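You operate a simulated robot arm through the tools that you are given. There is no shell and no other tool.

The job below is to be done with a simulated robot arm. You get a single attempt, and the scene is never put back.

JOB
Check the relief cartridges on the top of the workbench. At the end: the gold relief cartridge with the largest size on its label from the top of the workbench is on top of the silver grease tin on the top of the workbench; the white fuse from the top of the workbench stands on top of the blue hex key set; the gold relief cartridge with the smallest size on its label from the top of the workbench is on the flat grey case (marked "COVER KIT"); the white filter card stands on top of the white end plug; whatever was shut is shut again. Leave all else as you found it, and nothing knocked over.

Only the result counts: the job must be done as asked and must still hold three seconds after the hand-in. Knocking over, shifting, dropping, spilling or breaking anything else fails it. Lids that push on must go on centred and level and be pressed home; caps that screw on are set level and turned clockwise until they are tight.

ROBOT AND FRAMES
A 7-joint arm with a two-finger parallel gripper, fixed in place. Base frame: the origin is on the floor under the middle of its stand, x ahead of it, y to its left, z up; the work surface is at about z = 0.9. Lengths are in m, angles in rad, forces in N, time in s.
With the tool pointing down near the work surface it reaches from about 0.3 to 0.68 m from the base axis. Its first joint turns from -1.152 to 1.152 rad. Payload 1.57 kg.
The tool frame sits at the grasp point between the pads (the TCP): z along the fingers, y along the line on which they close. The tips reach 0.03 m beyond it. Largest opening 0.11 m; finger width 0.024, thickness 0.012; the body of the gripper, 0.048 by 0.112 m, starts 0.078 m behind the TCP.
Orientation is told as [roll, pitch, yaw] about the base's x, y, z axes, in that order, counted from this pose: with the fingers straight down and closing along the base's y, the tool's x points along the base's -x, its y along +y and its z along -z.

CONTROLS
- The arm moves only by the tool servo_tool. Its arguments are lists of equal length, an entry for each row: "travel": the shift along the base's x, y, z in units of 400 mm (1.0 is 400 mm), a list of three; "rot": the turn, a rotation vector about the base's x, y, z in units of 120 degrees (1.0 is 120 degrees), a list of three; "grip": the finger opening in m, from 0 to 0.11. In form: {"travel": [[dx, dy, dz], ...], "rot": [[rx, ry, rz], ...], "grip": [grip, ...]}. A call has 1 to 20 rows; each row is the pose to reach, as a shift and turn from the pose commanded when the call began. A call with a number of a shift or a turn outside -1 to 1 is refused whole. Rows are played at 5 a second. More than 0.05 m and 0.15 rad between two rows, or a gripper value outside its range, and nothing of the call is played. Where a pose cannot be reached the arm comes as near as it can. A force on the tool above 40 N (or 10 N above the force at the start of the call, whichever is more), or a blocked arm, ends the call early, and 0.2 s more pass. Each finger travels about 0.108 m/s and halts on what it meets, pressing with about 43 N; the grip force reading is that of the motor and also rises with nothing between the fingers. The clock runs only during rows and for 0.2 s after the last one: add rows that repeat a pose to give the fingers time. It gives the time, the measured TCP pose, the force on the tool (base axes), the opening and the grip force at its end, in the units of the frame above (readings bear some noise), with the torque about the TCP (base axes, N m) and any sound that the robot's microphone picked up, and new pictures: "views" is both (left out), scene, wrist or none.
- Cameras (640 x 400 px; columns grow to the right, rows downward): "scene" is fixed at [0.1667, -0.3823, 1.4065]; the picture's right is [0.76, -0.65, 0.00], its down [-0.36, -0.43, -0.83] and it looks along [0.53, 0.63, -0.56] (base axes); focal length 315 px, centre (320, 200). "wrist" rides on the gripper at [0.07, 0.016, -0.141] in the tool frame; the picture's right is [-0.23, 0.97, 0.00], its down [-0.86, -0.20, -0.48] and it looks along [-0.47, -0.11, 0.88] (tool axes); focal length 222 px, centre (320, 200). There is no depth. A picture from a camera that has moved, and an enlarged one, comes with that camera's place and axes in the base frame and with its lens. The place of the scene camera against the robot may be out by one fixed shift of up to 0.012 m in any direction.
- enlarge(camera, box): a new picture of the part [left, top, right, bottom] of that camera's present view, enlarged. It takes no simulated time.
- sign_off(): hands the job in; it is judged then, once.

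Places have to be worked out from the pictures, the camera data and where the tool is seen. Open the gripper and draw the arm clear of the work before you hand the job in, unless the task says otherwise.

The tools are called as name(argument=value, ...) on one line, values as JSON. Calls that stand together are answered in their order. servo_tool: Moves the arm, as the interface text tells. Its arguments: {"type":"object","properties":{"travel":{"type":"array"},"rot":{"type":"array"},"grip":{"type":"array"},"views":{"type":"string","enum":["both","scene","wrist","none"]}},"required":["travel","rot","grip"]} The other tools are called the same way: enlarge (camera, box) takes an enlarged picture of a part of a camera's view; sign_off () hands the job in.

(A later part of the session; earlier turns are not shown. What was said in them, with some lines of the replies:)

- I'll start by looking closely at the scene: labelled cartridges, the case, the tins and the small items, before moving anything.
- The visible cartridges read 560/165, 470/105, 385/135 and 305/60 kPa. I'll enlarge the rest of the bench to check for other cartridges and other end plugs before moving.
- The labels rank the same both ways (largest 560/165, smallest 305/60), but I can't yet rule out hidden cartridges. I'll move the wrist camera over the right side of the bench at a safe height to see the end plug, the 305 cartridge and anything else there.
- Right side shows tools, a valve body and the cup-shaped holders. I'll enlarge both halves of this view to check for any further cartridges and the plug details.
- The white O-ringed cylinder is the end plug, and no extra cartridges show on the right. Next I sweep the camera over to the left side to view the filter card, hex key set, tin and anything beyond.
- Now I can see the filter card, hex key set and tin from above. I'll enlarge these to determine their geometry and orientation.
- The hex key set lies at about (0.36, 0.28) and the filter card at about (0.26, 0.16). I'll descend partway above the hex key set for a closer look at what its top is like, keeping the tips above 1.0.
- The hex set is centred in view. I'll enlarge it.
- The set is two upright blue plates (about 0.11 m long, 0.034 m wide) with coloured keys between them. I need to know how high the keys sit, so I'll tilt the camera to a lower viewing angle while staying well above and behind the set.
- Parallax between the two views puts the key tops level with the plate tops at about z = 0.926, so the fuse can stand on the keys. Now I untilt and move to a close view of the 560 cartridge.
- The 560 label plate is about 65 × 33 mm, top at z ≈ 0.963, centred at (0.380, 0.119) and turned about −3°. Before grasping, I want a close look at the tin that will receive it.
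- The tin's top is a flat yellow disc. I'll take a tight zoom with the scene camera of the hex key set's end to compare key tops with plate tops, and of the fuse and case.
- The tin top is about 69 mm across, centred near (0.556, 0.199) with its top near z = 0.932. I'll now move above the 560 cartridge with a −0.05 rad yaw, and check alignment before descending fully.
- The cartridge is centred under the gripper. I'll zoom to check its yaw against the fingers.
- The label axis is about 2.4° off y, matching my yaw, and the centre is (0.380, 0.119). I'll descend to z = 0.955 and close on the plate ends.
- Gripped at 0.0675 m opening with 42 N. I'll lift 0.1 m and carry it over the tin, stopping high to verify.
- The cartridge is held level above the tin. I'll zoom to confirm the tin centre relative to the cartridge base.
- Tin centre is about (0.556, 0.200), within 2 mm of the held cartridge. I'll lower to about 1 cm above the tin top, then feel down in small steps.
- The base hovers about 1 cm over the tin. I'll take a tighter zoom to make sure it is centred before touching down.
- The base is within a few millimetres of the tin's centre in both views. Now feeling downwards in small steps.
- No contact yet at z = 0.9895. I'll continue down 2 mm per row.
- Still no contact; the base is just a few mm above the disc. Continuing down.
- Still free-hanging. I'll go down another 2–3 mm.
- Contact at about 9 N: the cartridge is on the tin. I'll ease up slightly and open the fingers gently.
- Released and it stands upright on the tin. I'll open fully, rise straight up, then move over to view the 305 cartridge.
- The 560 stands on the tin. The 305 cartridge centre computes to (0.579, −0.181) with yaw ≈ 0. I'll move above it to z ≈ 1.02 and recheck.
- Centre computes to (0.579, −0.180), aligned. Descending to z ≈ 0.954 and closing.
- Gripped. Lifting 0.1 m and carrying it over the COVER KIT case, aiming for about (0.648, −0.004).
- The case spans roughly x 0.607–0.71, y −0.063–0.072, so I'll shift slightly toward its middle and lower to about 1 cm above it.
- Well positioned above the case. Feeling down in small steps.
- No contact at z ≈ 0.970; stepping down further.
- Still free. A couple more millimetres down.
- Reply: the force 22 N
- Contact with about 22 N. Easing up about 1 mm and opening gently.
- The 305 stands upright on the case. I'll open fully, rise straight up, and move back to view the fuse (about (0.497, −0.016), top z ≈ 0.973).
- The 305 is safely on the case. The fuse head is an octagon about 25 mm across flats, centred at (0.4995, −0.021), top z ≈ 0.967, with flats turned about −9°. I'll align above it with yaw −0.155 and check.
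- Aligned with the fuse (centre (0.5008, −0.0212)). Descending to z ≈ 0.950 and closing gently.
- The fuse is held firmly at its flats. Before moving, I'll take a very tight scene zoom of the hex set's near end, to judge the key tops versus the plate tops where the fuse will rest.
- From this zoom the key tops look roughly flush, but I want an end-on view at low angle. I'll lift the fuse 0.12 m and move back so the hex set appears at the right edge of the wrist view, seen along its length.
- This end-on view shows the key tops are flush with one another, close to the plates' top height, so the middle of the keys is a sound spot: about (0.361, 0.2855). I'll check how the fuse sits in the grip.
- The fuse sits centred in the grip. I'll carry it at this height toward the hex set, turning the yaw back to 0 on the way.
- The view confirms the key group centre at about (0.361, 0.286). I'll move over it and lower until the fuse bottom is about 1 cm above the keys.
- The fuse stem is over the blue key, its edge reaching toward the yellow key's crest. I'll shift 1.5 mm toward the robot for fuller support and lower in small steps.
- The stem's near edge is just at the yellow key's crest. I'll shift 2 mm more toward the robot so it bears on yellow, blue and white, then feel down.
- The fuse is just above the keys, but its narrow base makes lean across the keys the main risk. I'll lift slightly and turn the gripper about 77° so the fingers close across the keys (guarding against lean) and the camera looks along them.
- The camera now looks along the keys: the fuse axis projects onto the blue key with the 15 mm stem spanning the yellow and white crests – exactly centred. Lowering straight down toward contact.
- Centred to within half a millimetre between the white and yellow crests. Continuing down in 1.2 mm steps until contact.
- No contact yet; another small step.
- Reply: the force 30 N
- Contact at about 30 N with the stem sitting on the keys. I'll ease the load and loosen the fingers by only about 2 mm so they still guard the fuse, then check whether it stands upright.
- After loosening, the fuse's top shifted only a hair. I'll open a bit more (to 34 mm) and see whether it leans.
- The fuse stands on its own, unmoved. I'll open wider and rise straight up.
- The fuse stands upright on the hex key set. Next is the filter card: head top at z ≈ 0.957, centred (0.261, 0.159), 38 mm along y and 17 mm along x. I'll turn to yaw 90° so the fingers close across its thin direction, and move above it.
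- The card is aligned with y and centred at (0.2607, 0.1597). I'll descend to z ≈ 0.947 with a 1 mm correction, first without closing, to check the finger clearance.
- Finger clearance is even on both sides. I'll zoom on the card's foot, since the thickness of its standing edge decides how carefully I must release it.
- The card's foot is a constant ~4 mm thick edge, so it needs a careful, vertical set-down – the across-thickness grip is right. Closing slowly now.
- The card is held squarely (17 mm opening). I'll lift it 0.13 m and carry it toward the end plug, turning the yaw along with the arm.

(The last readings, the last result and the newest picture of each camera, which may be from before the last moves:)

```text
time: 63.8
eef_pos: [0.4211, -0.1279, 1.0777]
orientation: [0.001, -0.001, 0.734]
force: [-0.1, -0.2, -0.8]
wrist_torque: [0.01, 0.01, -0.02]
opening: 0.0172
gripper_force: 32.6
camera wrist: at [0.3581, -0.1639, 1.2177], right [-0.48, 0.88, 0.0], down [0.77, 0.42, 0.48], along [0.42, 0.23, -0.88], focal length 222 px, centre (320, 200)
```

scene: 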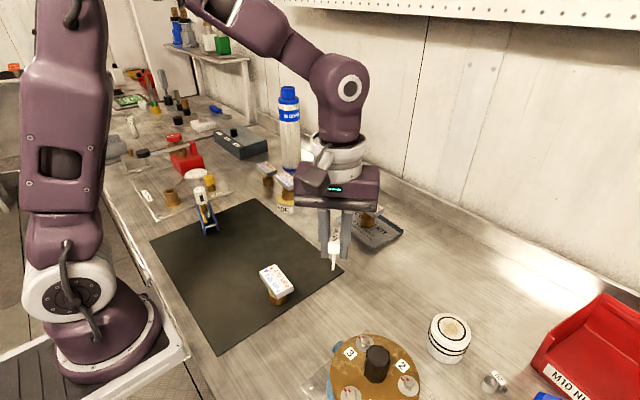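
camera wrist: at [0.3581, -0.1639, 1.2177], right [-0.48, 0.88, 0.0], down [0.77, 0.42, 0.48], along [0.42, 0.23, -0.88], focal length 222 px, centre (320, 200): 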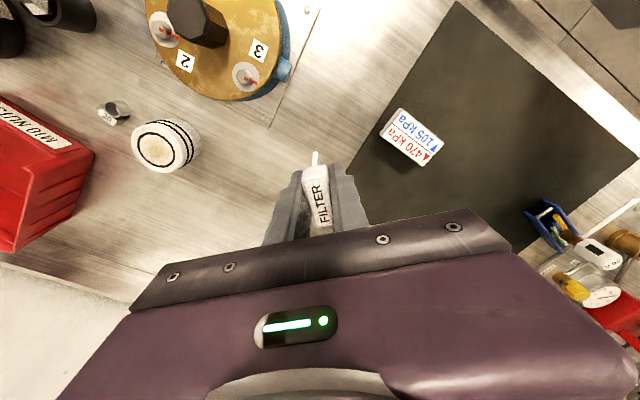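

The plug is clearly visible at the left. I'll zoom to locate its top face precisely.

enlarge(camera="wrist", box=[115, 105, 215, 190])

enlarge(camera="wrist", box=[285, 140, 355, 230])

enlarge(camera="scene", box=[305, 190, 365, 280])

```text
4.71 times, centred on (165, 148) of wrist
camera zoom: at [0.3581, -0.1639, 1.2177], right [-0.48, 0.88, 0.0], down [0.77, 0.42, 0.48], along [0.42, 0.23, -0.88], focal length 1045 px, centre (1049, 447)
```

zoom: 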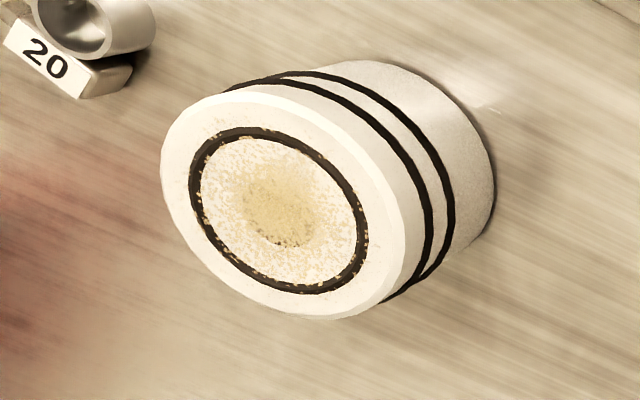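

```text
4.44 times, centred on (320, 185) of wrist
camera zoom: at [0.3581, -0.1639, 1.2177], right [-0.48, 0.88, 0.0], down [0.77, 0.42, 0.48], along [0.42, 0.23, -0.88], focal length 987 px, centre (320, 267)
```

zoom: 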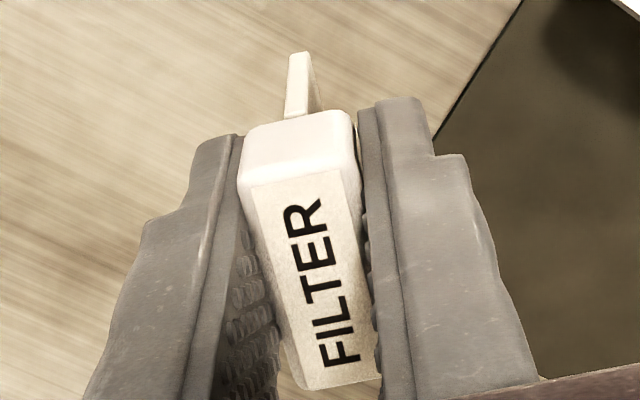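

```text
4.44 times, centred on (335, 235) of scene
camera zoom: at [0.1667, -0.3824, 1.4065], right [0.76, -0.65, 0.0], down [-0.36, -0.43, -0.83], along [0.53, 0.63, -0.56], focal length 1398 px, centre (253, 44)
```

zoom: 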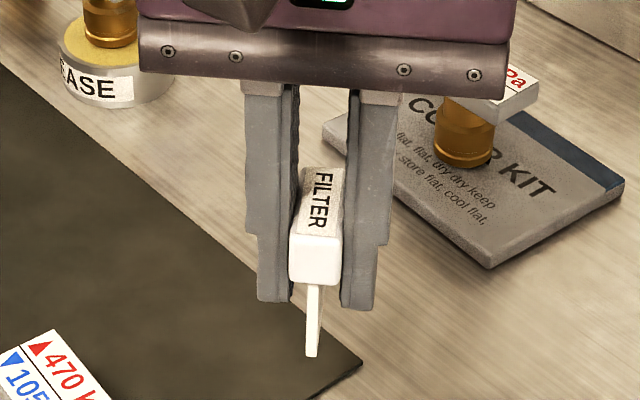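

Triangulating two views gives the plug's top at z = 0.950, centre (0.521, −0.302), about 60 mm across. I'll move the card over it and lower to about 35 mm above.

servo_tool(travel=[[0.05, -0.087, 0], [0.1, -0.174, 0], [0.15, -0.261, 0], [0.2, -0.348, 0], [0.249, -0.4345, 0], [0.249, -0.4345, -0.06], [0.249, -0.4345, -0.11], [0.249, -0.4345, -0.11]], rot=[[0, 0, -0.022], [0, 0, -0.045], [0, 0, -0.067], [0, 0, -0.09], [0, 0, -0.112], [0, 0, -0.112], [0, 0, -0.112], [0, 0, -0.112]], grip=[0.005, 0.005, 0.005, 0.005, 0.005, 0.005, 0.005, 0.005])

enlarge(camera="wrist", box=[260, 100, 380, 220])

enlarge(camera="scene", box=[410, 250, 500, 380])

```text
time: 65.6
eef_pos: [0.5221, -0.3008, 1.0344]
orientation: [-0.001, 0.001, 0.499]
force: [-0.1, 0.8, -0.4]
wrist_torque: [0.01, 0.02, 0.01]
opening: 0.0168
gripper_force: 32.0
camera wrist: at [0.4534, -0.3211, 1.1752], right [-0.27, 0.96, 0.0], down [0.85, 0.23, 0.48], along [0.46, 0.13, -0.88], focal length 222 px, centre (320, 200)
```

scene: 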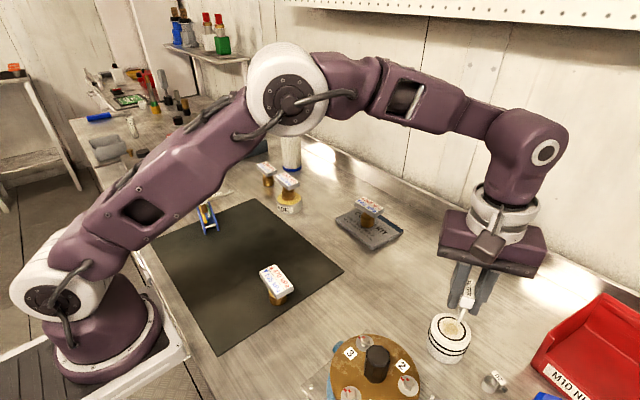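
wrist: 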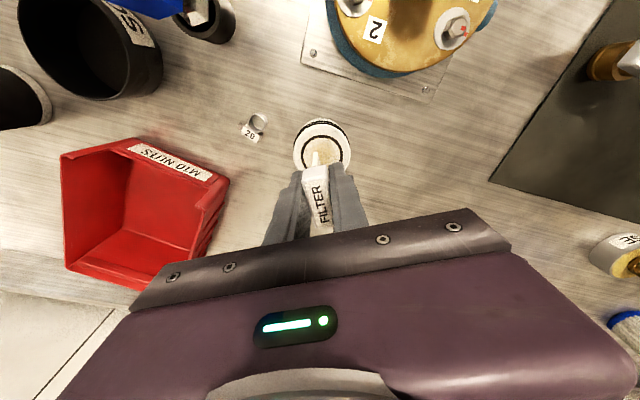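

```text
3.33 times, centred on (320, 160) of wrist
camera zoom: at [0.4534, -0.3211, 1.1752], right [-0.27, 0.96, 0.0], down [0.85, 0.23, 0.48], along [0.46, 0.13, -0.88], focal length 740 px, centre (320, 333)
```

zoom: 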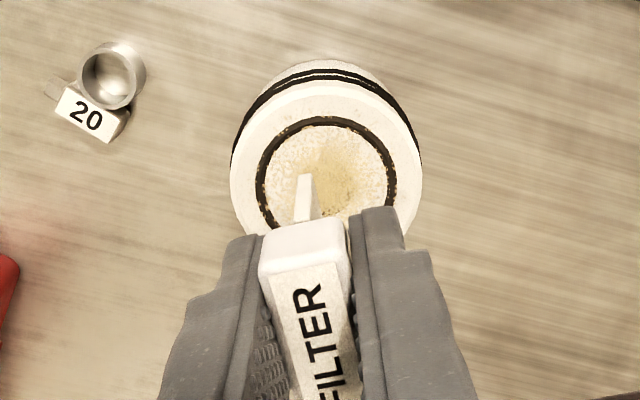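

```text
3.08 times, centred on (455, 315) of scene
camera zoom: at [0.1667, -0.3824, 1.4065], right [0.76, -0.65, 0.0], down [-0.36, -0.43, -0.83], along [0.53, 0.63, -0.56], focal length 968 px, centre (-95, -154)
```

zoom: 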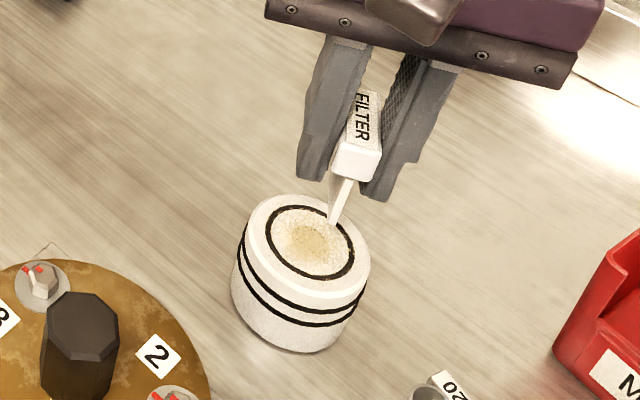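

The card is within about 2 mm of the plug's centre. Lowering to roughly 6 mm above the plug top.

servo_tool(travel=[[-0.004, 0.002, -0.02], [-0.004, 0.002, -0.045], [-0.004, 0.002, -0.07], [-0.004, 0.002, -0.08], [-0.004, 0.002, -0.08]], rot=[[0, 0, 0], [0, 0, 0], [0, 0, 0], [0, 0, 0], [0, 0, 0]], grip=[0.005, 0.005, 0.005, 0.005, 0.005], views="none")

enlarge(camera="scene", box=[420, 280, 490, 370])

enlarge(camera="wrist", box=[260, 100, 380, 220])

```text
time: 66.8
eef_pos: [0.5208, -0.3004, 1.0033]
orientation: [0.001, -0.001, 0.498]
force: [-0.2, 0.9, 0.6]
wrist_torque: [-0.02, 0.0, -0.01]
opening: 0.0172
gripper_force: 32.0
```

```text
4.44 times, centred on (455, 325) of scene
camera zoom: at [0.1667, -0.3823, 1.4065], right [0.76, -0.65, 0.0], down [-0.36, -0.43, -0.83], along [0.53, 0.63, -0.56], focal length 1398 px, centre (-280, -356)
```

zoom: 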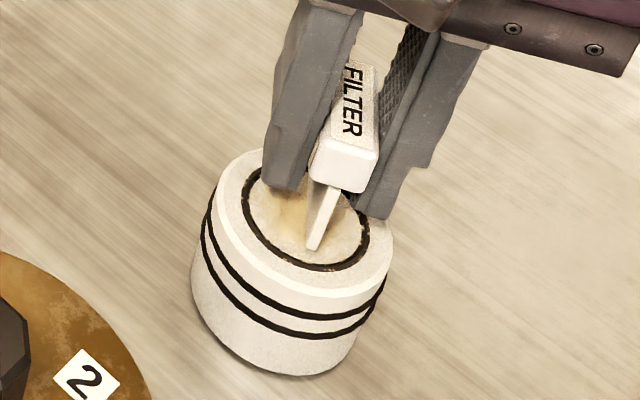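

```text
3.33 times, centred on (320, 160) of wrist
camera zoom: at [0.4519, -0.3209, 1.1429], right [-0.27, 0.96, 0.0], down [0.85, 0.23, 0.48], along [0.46, 0.13, -0.88], focal length 740 px, centre (320, 333)
```

zoom: 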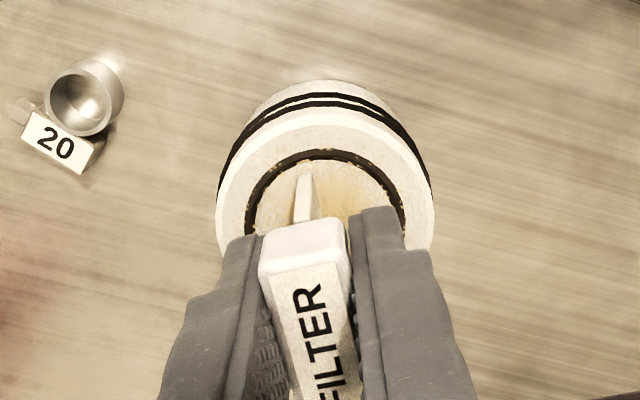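

The card is centred inside the plug's ring. I'll lower 5 mm, then feel down in sub-millimetre steps.

servo_tool(travel=[[0.001, 0.001, -0.004], [0.001, 0.001, -0.008], [0.001, 0.001, -0.012], [0.001, 0.001, -0.012]], rot=[[0, 0, 0], [0, 0, 0], [0, 0, 0], [0, 0, 0]], grip=[0.005, 0.005, 0.005, 0.005], views="none")

enlarge(camera="scene", box=[430, 295, 480, 350])

```text
time: 67.8
eef_pos: [0.5215, -0.3019, 0.9972]
orientation: [0.0, 0.0, 0.499]
force: [0.6, 0.2, -0.4]
wrist_torque: [0.01, 0.02, -0.01]
opening: 0.017
gripper_force: 32.3
```

```text
7.27 times, centred on (455, 322) of scene
camera zoom: at [0.1667, -0.3823, 1.4065], right [0.76, -0.65, 0.0], down [-0.36, -0.43, -0.83], along [0.53, 0.63, -0.56], focal length 2288 px, centre (-662, -691)
```

zoom: 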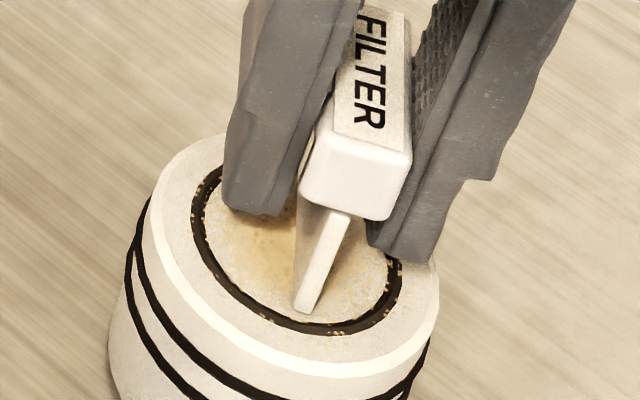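

No contact yet, the foot is just above the surface inside the ring. Stepping down under 1 mm at a time.

servo_tool(travel=[[0, 0, -0.001], [0, 0, -0.002], [0, 0, -0.002]], rot=[[0, 0, 0], [0, 0, 0], [0, 0, 0]], grip=[0.005, 0.005, 0.005], views="none")

```text
time: 68.6
eef_pos: [0.5206, -0.3016, 0.9973]
orientation: [0.001, 0.0, 0.499]
force: [-0.6, 0.0, 1.4]
wrist_torque: [0.03, 0.01, -0.01]
opening: 0.0168
gripper_force: 31.5
```

Still essentially no contact force. Another small step.

servo_tool(travel=[[0, 0, -0.001], [0, 0, -0.002], [0, 0, -0.002]], rot=[[0, 0, 0], [0, 0, 0], [0, 0, 0]], grip=[0.005, 0.005, 0.005], views="none")

```text
time: 69.4
eef_pos: [0.5214, -0.3024, 0.9983]
orientation: [-0.001, 0.0, 0.498]
force: [-0.4, 1.0, 13.4]
wrist_torque: [0.07, -0.03, 0.04]
opening: 0.0168
gripper_force: 31.4
```

Contact at 13 N with little torque. I'll ease off about 0.4 mm while still gripping, to leave only a light load.

servo_tool(travel=[[0, 0, 0.001], [0, 0, 0.001]], rot=[[0, 0, 0], [0, 0, 0]], grip=[0.005, 0.005], views="none")

enlarge(camera="scene", box=[430, 295, 480, 350])

enlarge(camera="wrist", box=[280, 130, 360, 220])

```text
time: 70.0
eef_pos: [0.5208, -0.302, 0.9974]
orientation: [-0.002, -0.003, 0.499]
force: [2.4, 1.4, 14.4]
wrist_torque: [0.11, -0.16, 0.01]
opening: 0.017
gripper_force: 32.0
```

```text
7.27 times, centred on (455, 322) of scene
camera zoom: at [0.1666, -0.3822, 1.4065], right [0.76, -0.65, 0.0], down [-0.36, -0.43, -0.83], along [0.53, 0.63, -0.56], focal length 2288 px, centre (-662, -691)
```

zoom: 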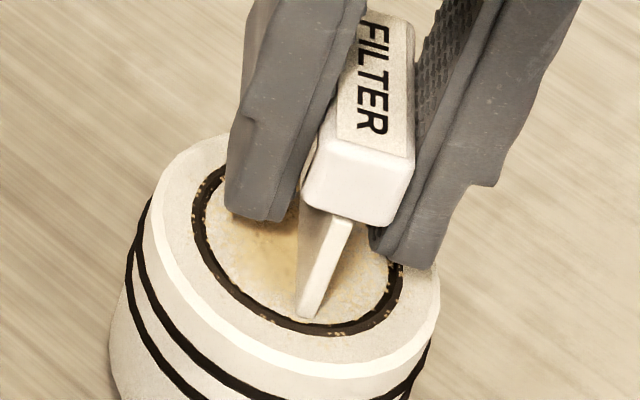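

```text
4.44 times, centred on (320, 175) of wrist
camera zoom: at [0.4517, -0.3219, 1.1375], right [-0.27, 0.96, 0.0], down [0.85, 0.23, 0.48], along [0.46, 0.13, -0.88], focal length 987 px, centre (320, 311)
```

zoom: 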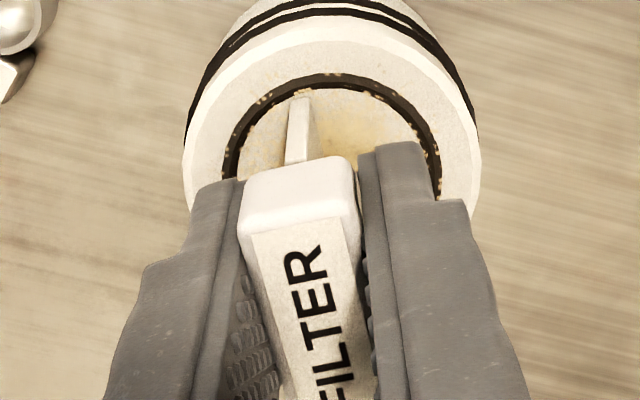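

Force still reads about 14 N; I'll ease up a little more and let it settle.

servo_tool(travel=[[0, 0, 0.001], [0, 0, 0.001], [0, 0, 0.001]], rot=[[0, 0, 0], [0, 0, 0], [0, 0, 0]], grip=[0.005, 0.005, 0.005], views="none")

```text
time: 70.8
eef_pos: [0.5201, -0.3021, 0.9967]
orientation: [0.0, 0.0, 0.498]
force: [2.0, 0.7, 10.6]
wrist_torque: [0.03, -0.14, 0.0]
opening: 0.017
gripper_force: 32.4
```

Reducing further to a light touch.

servo_tool(travel=[[0, 0, 0.0012], [0, 0, 0.0012], [0, 0, 0.0012]], rot=[[0, 0, 0], [0, 0, 0], [0, 0, 0]], grip=[0.005, 0.005, 0.005], views="none")

```text
time: 71.6
eef_pos: [0.5201, -0.3013, 0.9994]
orientation: [0.0, 0.0, 0.499]
force: [1.2, -1.0, 9.2]
wrist_torque: [0.0, -0.02, 0.0]
opening: 0.0168
gripper_force: 32.0
```

Still 9 N. Easing up another step.

servo_tool(travel=[[0, 0, 0.0015], [0, 0, 0.0015], [0, 0, 0.0015]], rot=[[0, 0, 0], [0, 0, 0], [0, 0, 0]], grip=[0.005, 0.005, 0.005], views="none")

```text
time: 72.4
eef_pos: [0.5202, -0.3015, 0.9976]
orientation: [0.003, -0.001, 0.498]
force: [-0.9, -0.5, -0.8]
wrist_torque: [0.01, 0.01, -0.03]
opening: 0.0172
gripper_force: 32.1
```

Contact load is gone now, so the foot is within about half a millimetre of the surface. I'll lower about 0.3 mm for a light touch.

servo_tool(travel=[[0, 0, -0.0008], [0, 0, -0.0008], [0, 0, -0.0008]], rot=[[0, 0, 0], [0, 0, 0], [0, 0, 0]], grip=[0.005, 0.005, 0.005], views="none")

```text
time: 73.2
eef_pos: [0.5214, -0.3021, 0.9972]
orientation: [0.001, 0.002, 0.499]
force: [-0.2, -0.3, -0.3]
wrist_torque: [-0.02, 0.0, 0.01]
opening: 0.0167
gripper_force: 32.1
```

Practically zero load. One more quarter-millimetre.

servo_tool(travel=[[0, 0, -0.0006], [0, 0, -0.0006], [0, 0, -0.0006]], rot=[[0, 0, 0], [0, 0, 0], [0, 0, 0]], grip=[0.005, 0.005, 0.005], views="none")

```text
time: 74.0
eef_pos: [0.521, -0.3014, 0.9974]
orientation: [-0.001, 0.0, 0.499]
force: [0.1, -0.5, -0.1]
wrist_torque: [0.01, -0.01, 0.03]
opening: 0.0171
gripper_force: 31.9
```

Hysteresis in the arm; lowering another 0.3 mm.

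servo_tool(travel=[[0, 0, -0.0008], [0, 0, -0.0008], [0, 0, -0.0008], [0, 0, -0.0008]], rot=[[0, 0, 0], [0, 0, 0], [0, 0, 0], [0, 0, 0]], grip=[0.005, 0.005, 0.005, 0.005], views="none")

enlarge(camera="scene", box=[440, 315, 465, 345])

```text
time: 75.0
eef_pos: [0.5203, -0.3025, 0.9982]
orientation: [0.0, 0.001, 0.498]
force: [0.4, -1.1, 0.0]
wrist_torque: [-0.02, 0.01, 0.01]
opening: 0.017
gripper_force: 31.5
```

```text
13.33 times, centred on (452, 330) of scene
camera zoom: at [0.1667, -0.3823, 1.4065], right [0.76, -0.65, 0.0], down [-0.36, -0.43, -0.83], along [0.53, 0.63, -0.56], focal length 4194 px, centre (-1447, -1533)
```

zoom: 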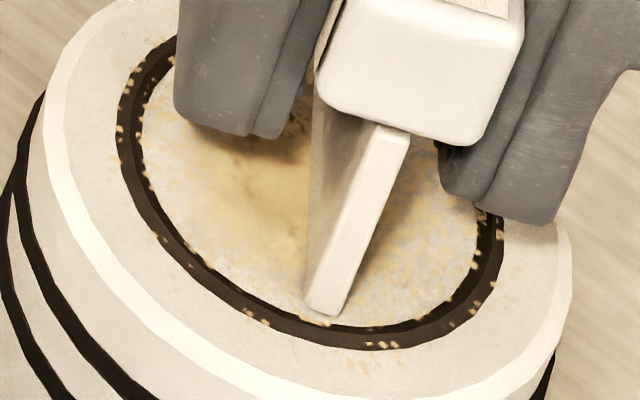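

Foot is essentially at the surface. One more small step down to register a touch.

servo_tool(travel=[[0, 0, -0.001], [0, 0, -0.001], [0, 0, -0.001]], rot=[[0, 0, 0], [0, 0, 0], [0, 0, 0]], grip=[0.005, 0.005, 0.005], views="none")

```text
time: 75.8
eef_pos: [0.5214, -0.301, 0.9982]
orientation: [0.0, 0.0, 0.498]
force: [-0.4, 0.2, 3.4]
wrist_torque: [0.02, 0.0, -0.02]
opening: 0.017
gripper_force: 32.3
```

Light contact at 3.4 N with no torque – ideal. I'll loosen the fingers in tiny increments to about 19 mm, leaving them as guards.

servo_tool(travel=[[0, 0, 0], [0, 0, 0], [0, 0, 0], [0, 0, 0], [0, 0, 0], [0, 0, 0]], rot=[[0, 0, 0], [0, 0, 0], [0, 0, 0], [0, 0, 0], [0, 0, 0], [0, 0, 0]], grip=[0.012, 0.015, 0.017, 0.018, 0.019, 0.0195], views="none")

enlarge(camera="scene", box=[430, 295, 480, 350])

enlarge(camera="wrist", box=[280, 130, 360, 220])

```text
time: 77.2
eef_pos: [0.5213, -0.301, 0.9968]
orientation: [0.0, 0.0, 0.496]
force: [0.8, -0.2, -0.1]
wrist_torque: [0.01, -0.02, -0.01]
opening: 0.0192
gripper_force: 0.1
```

```text
7.27 times, centred on (455, 322) of scene
camera zoom: at [0.1667, -0.3823, 1.4065], right [0.76, -0.65, 0.0], down [-0.36, -0.43, -0.83], along [0.53, 0.63, -0.56], focal length 2288 px, centre (-662, -691)
```

zoom: 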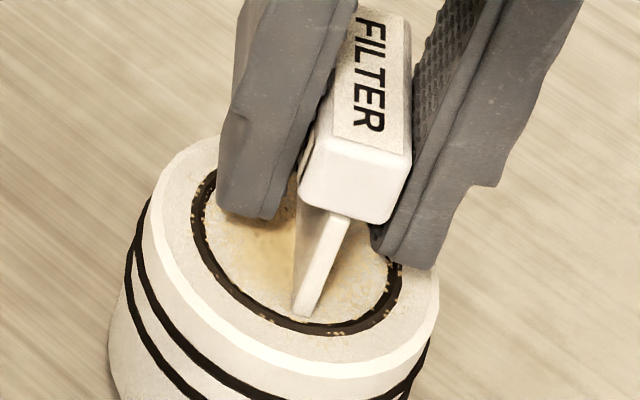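

```text
4.44 times, centred on (320, 175) of wrist
camera zoom: at [0.4518, -0.3215, 1.1374], right [-0.27, 0.96, 0.0], down [0.85, 0.23, 0.48], along [0.46, 0.13, -0.88], focal length 987 px, centre (320, 311)
```

zoom: 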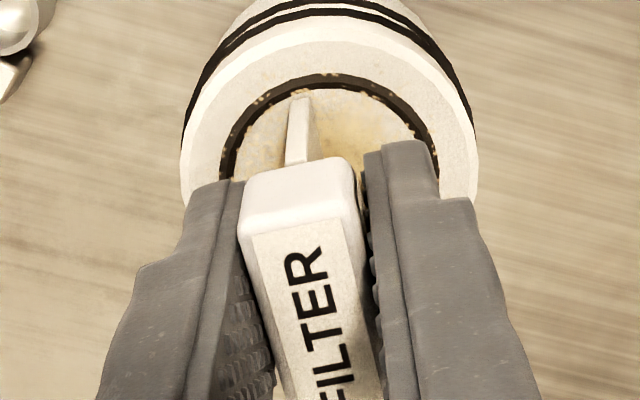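

The card stayed put. I'll zoom in on the gaps between the head and each finger to check it isn't leaning.

enlarge(camera="wrist", box=[298, 150, 342, 190])

enlarge(camera="scene", box=[445, 295, 475, 330])

```text
10.00 times, centred on (320, 170) of wrist
camera zoom: at [0.4518, -0.3215, 1.1374], right [-0.27, 0.96, 0.0], down [0.85, 0.23, 0.48], along [0.46, 0.13, -0.88], focal length 2221 px, centre (320, 500)
```

zoom: 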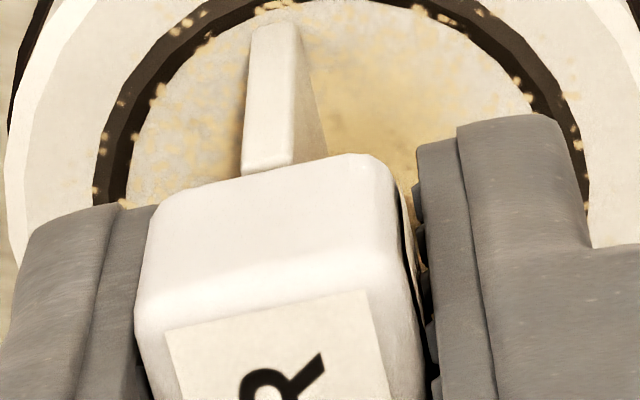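

```text
11.43 times, centred on (460, 312) of scene
camera zoom: at [0.1667, -0.3823, 1.4065], right [0.76, -0.65, 0.0], down [-0.36, -0.43, -0.83], along [0.53, 0.63, -0.56], focal length 3595 px, centre (-1280, -1086)
```

zoom: 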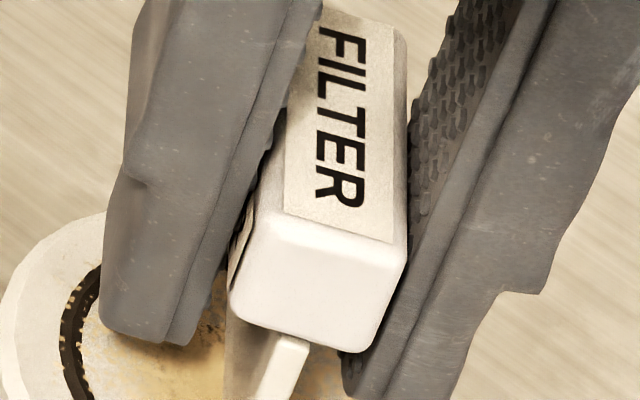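

Gaps appear on both sides. I'll open to 23 mm and compare for any lean.

servo_tool(travel=[[0, 0, 0], [0, 0, 0], [0, 0, 0], [0, 0, 0]], rot=[[0, 0, 0], [0, 0, 0], [0, 0, 0], [0, 0, 0]], grip=[0.0205, 0.0215, 0.0225, 0.023], views="none")

enlarge(camera="wrist", box=[298, 150, 342, 190])

enlarge(camera="scene", box=[445, 295, 475, 330])

```text
time: 78.2
eef_pos: [0.5209, -0.3022, 0.9972]
orientation: [0.0, 0.0, 0.499]
force: [-0.5, 0.1, 0.3]
wrist_torque: [-0.02, 0.0, 0.04]
opening: 0.0225
gripper_force: 0.0
```

```text
10.00 times, centred on (320, 170) of wrist
camera zoom: at [0.4518, -0.3215, 1.1374], right [-0.27, 0.96, 0.0], down [0.85, 0.23, 0.48], along [0.46, 0.13, -0.88], focal length 2221 px, centre (320, 500)
```

zoom: 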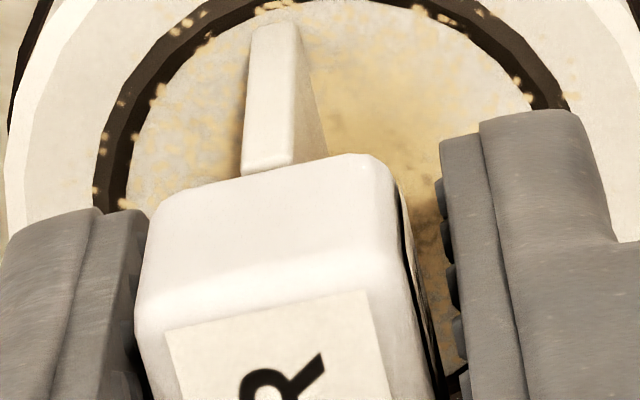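

```text
11.43 times, centred on (460, 312) of scene
camera zoom: at [0.1667, -0.3823, 1.4065], right [0.76, -0.65, 0.0], down [-0.36, -0.43, -0.83], along [0.53, 0.63, -0.56], focal length 3595 px, centre (-1280, -1086)
```

zoom: 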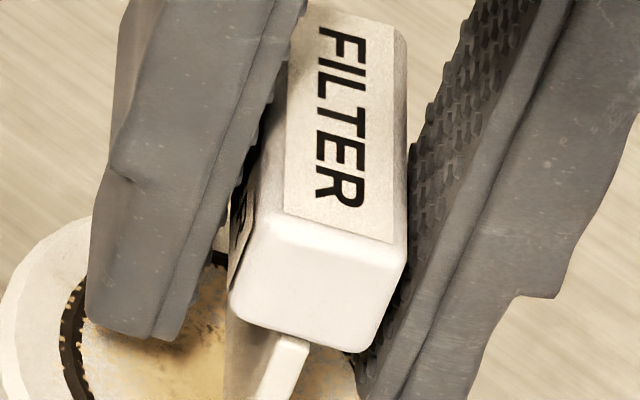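

The card is standing free and hasn't moved between pictures. I'll open to 60 mm gradually and rise straight up.

servo_tool(travel=[[0, 0, 0], [0, 0, 0], [0, 0, 0], [0, 0, 0], [0, 0, 0.03], [0, 0, 0.09], [0, 0, 0.17], [0, 0, 0.25], [0, 0, 0.25]], rot=[[0, 0, 0], [0, 0, 0], [0, 0, 0], [0, 0, 0], [0, 0, 0], [0, 0, 0], [0, 0, 0], [0, 0, 0], [0, 0, 0]], grip=[0.03, 0.04, 0.05, 0.06, 0.06, 0.06, 0.06, 0.06, 0.06])

enlarge(camera="scene", box=[420, 280, 490, 370])

enlarge(camera="wrist", box=[260, 90, 380, 200])

```text
time: 80.2
eef_pos: [0.521, -0.3005, 1.0981]
orientation: [0.0, 0.0, 0.499]
force: [-1.2, 0.5, 0.1]
wrist_torque: [-0.02, -0.01, 0.02]
opening: 0.06
gripper_force: 0.1
camera wrist: at [0.4514, -0.3207, 1.2375], right [-0.27, 0.96, 0.0], down [0.85, 0.23, 0.48], along [0.46, 0.13, -0.88], focal length 222 px, centre (320, 200)
```

scene: 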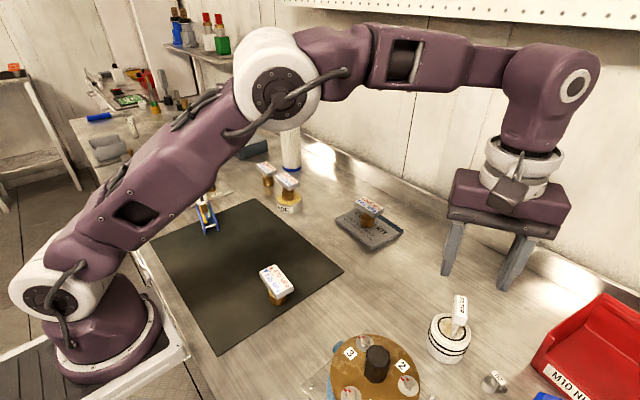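
wrist: 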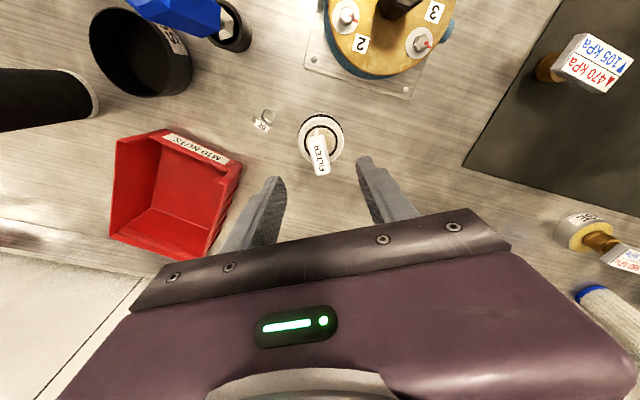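

```text
4.44 times, centred on (455, 325) of scene
camera zoom: at [0.1667, -0.3823, 1.4065], right [0.76, -0.65, 0.0], down [-0.36, -0.43, -0.83], along [0.53, 0.63, -0.56], focal length 1398 px, centre (-280, -356)
```

zoom: 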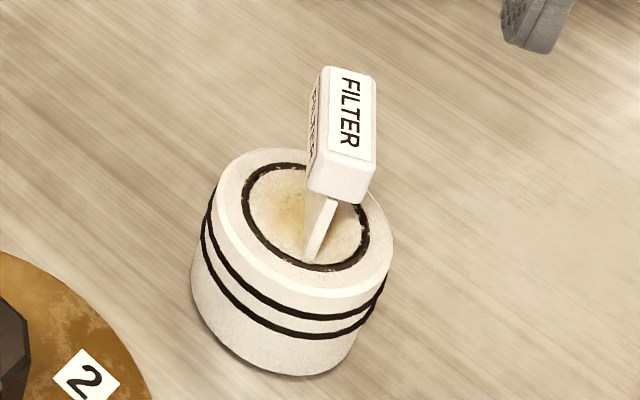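

```text
3.64 times, centred on (320, 145) of wrist
camera zoom: at [0.4514, -0.3207, 1.2375], right [-0.27, 0.96, 0.0], down [0.85, 0.23, 0.48], along [0.46, 0.13, -0.88], focal length 808 px, centre (320, 400)
```

zoom: 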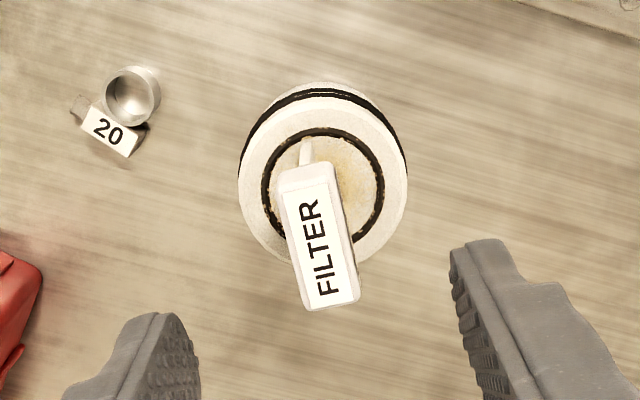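

All four pieces are placed. I'll draw the arm up and back to a clear position, then check every item once more.

servo_tool(travel=[[0, 0, 0.1], [0, 0, 0.2], [-0.02, 0.08, 0.24], [-0.05, 0.18, 0.24], [-0.08, 0.28, 0.24], [-0.11, 0.38, 0.24], [-0.14, 0.48, 0.24], [-0.17, 0.58, 0.24], [-0.2, 0.68, 0.24], [-0.23, 0.76, 0.24], [-0.23, 0.8, 0.24], [-0.23, 0.8, 0.24]], rot=[[0, 0, 0], [0, 0, -0.02], [0, 0, -0.05], [0, 0, -0.08], [0, 0, -0.11], [0, 0, -0.14], [0, 0, -0.17], [0, 0, -0.2], [0, 0, -0.22], [0, 0, -0.238], [0, 0, -0.238], [0, 0, -0.238]], grip=[0.08, 0.09, 0.1, 0.11, 0.11, 0.11, 0.11, 0.11, 0.11, 0.11, 0.11, 0.11])

enlarge(camera="scene", box=[150, 150, 310, 260])

enlarge(camera="scene", box=[320, 180, 500, 400])

enlarge(camera="scene", box=[420, 280, 490, 370])

```text
time: 82.8
eef_pos: [0.4266, 0.0196, 1.1956]
orientation: [0.0, 0.003, -0.001]
force: [-0.5, -1.0, -0.1]
wrist_torque: [-0.01, -0.03, 0.01]
opening: 0.1098
gripper_force: 0.0
camera wrist: at [0.3572, 0.0347, 1.335], right [0.23, 0.97, 0.0], down [0.86, -0.2, 0.48], along [0.47, -0.11, -0.88], focal length 222 px, centre (320, 200)
```

scene: 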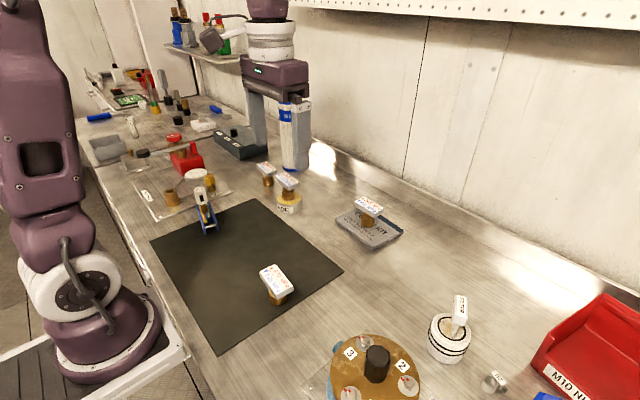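
wrist: 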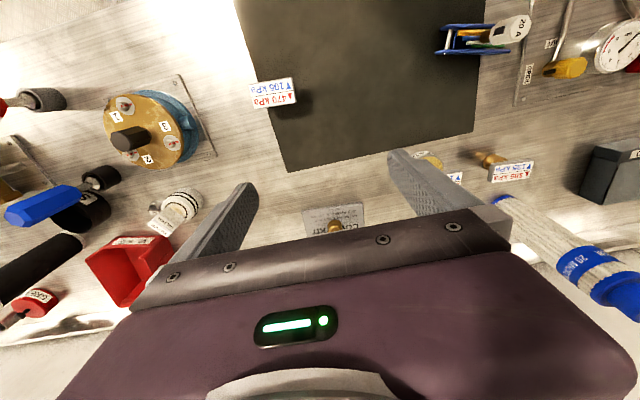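

```text
3.64 times, centred on (230, 205) of scene
camera zoom: at [0.1667, -0.3823, 1.4065], right [0.76, -0.65, 0.0], down [-0.36, -0.43, -0.83], along [0.53, 0.63, -0.56], focal length 1144 px, centre (647, 182)
```

zoom: 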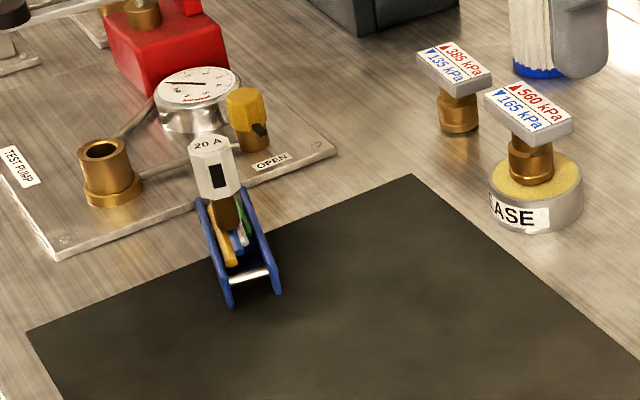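

```text
1.82 times, centred on (410, 290) of scene
camera zoom: at [0.1667, -0.3823, 1.4065], right [0.76, -0.65, 0.0], down [-0.36, -0.43, -0.83], along [0.53, 0.63, -0.56], focal length 572 px, centre (156, 36)
```

zoom: 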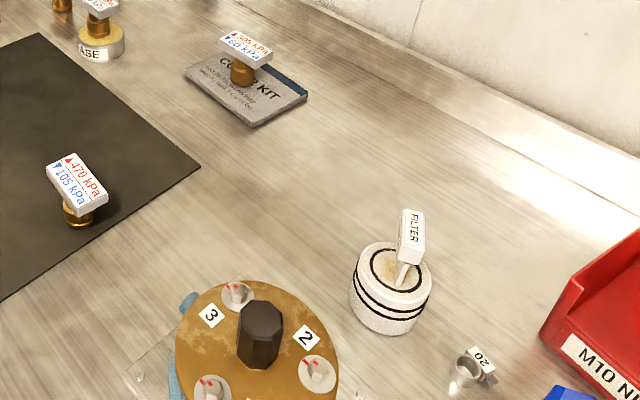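

```text
4.44 times, centred on (455, 325) of scene
camera zoom: at [0.1667, -0.3823, 1.4065], right [0.76, -0.65, 0.0], down [-0.36, -0.43, -0.83], along [0.53, 0.63, -0.56], focal length 1398 px, centre (-280, -356)
```

zoom: 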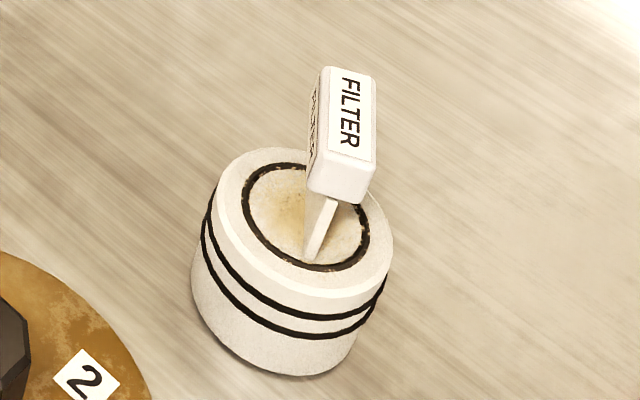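

Everything stands as asked. As a last check for any cartridge I might have missed, I'll swing the camera over the left part of the bench at a safe height.

servo_tool(travel=[[-0.02, 0.08, 0.04], [-0.05, 0.17, 0.08], [-0.08, 0.26, 0.1], [-0.1, 0.35, 0.1], [-0.12, 0.44, 0.1], [-0.14, 0.52, 0.1], [-0.15, 0.58, 0.1], [-0.15, 0.58, 0.1]], rot=[[0, 0, 0.05], [0, 0, 0.1], [0, 0, 0.16], [0, 0, 0.22], [0, 0, 0.28], [0, 0, 0.33], [0, 0, 0.38], [0, 0, 0.38]], grip=[0.11, 0.11, 0.11, 0.11, 0.11, 0.11, 0.11, 0.11])

enlarge(camera="wrist", box=[0, 60, 260, 260])

enlarge(camera="wrist", box=[240, 0, 640, 230])

enlarge(camera="scene", box=[240, 60, 420, 250])

```text
time: 84.6
eef_pos: [0.3688, 0.249, 1.2328]
orientation: [0.001, 0.0, 0.797]
force: [0.2, 0.1, -0.3]
wrist_torque: [0.01, 0.0, -0.02]
opening: 0.1099
gripper_force: 0.1
camera wrist: at [0.3079, 0.2101, 1.3729], right [-0.54, 0.84, 0.0], down [0.74, 0.47, 0.48], along [0.4, 0.26, -0.88], focal length 222 px, centre (320, 200)
```

scene: 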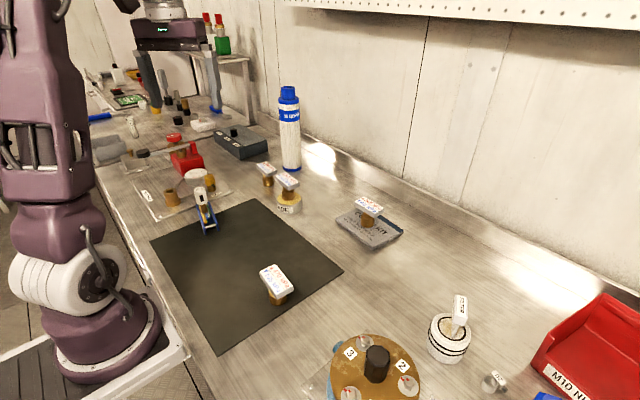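
wrist: 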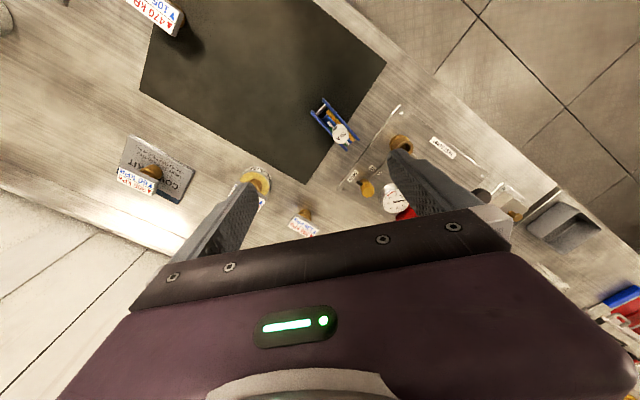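

```text
2.00 times, centred on (130, 160) of wrist
camera zoom: at [0.3079, 0.2101, 1.3729], right [-0.54, 0.84, 0.0], down [0.74, 0.47, 0.48], along [0.4, 0.26, -0.88], focal length 444 px, centre (700, 280)
```

zoom: 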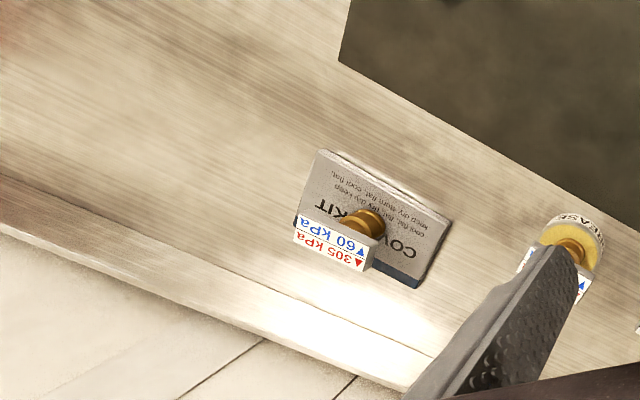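

```text
1.60 times, centred on (440, 115) of wrist
camera zoom: at [0.3079, 0.2101, 1.3729], right [-0.54, 0.84, 0.0], down [0.74, 0.47, 0.48], along [0.4, 0.26, -0.88], focal length 355 px, centre (128, 336)
```

zoom: 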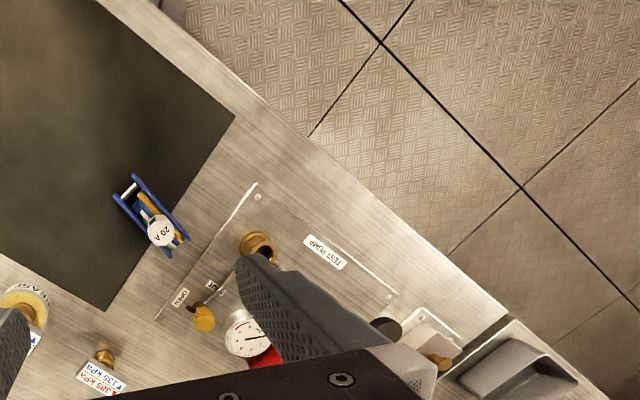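

```text
2.11 times, centred on (330, 155) of scene
camera zoom: at [0.1667, -0.3823, 1.4065], right [0.76, -0.65, 0.0], down [-0.36, -0.43, -0.83], along [0.53, 0.63, -0.56], focal length 662 px, centre (299, 295)
```

zoom: 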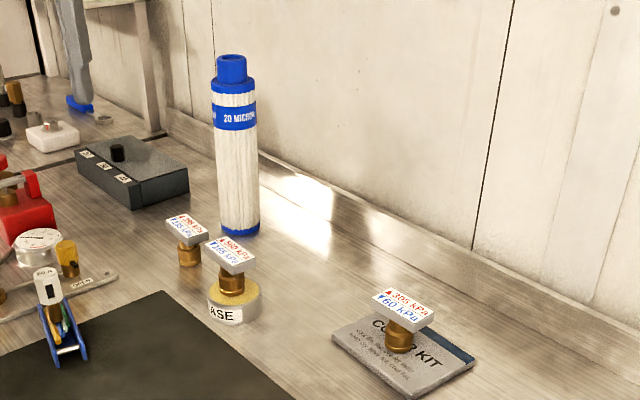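

No further cartridges turn up on the left side. All four pieces are still standing where I put them, nothing else has been disturbed, and the gripper is open and well clear, so I'm handing the job in.

sign_off()

```text
The job is handed in.
```

I placed all four pieces, and each was standing upright and undisturbed in the last pictures before I handed the job in.

| Piece | Placed on |
|---|---|
| Gold cartridge with the largest label (560 / 165 kPa) | Silver grease tin |
| Gold cartridge with the smallest label (305 / 60 kPa) | Flat grey case marked "COVER KIT" |
| White fuse (20 A) | Blue hex key set, on top of the keys |
| White filter card | White end plug |

- **Cartridge choice:** I found four gold cartridges on the bench, labelled 560/165, 470/105, 385/135 and 305/60 kPa. The 560 had both the highest numbers and the 305 both the lowest, so there was no doubt which two to move. I checked the rest of the bench and saw no others.
- **Tight spot:** the filter card stands on an edge only about 4 mm thick, so it would tip most easily. It didn't move as I released it or in the pictures afterwards.
- **Everything else:** I didn't open anything, so there was nothing to shut again, and I saw nothing else shifted. The gripper is open and well clear of the bench.
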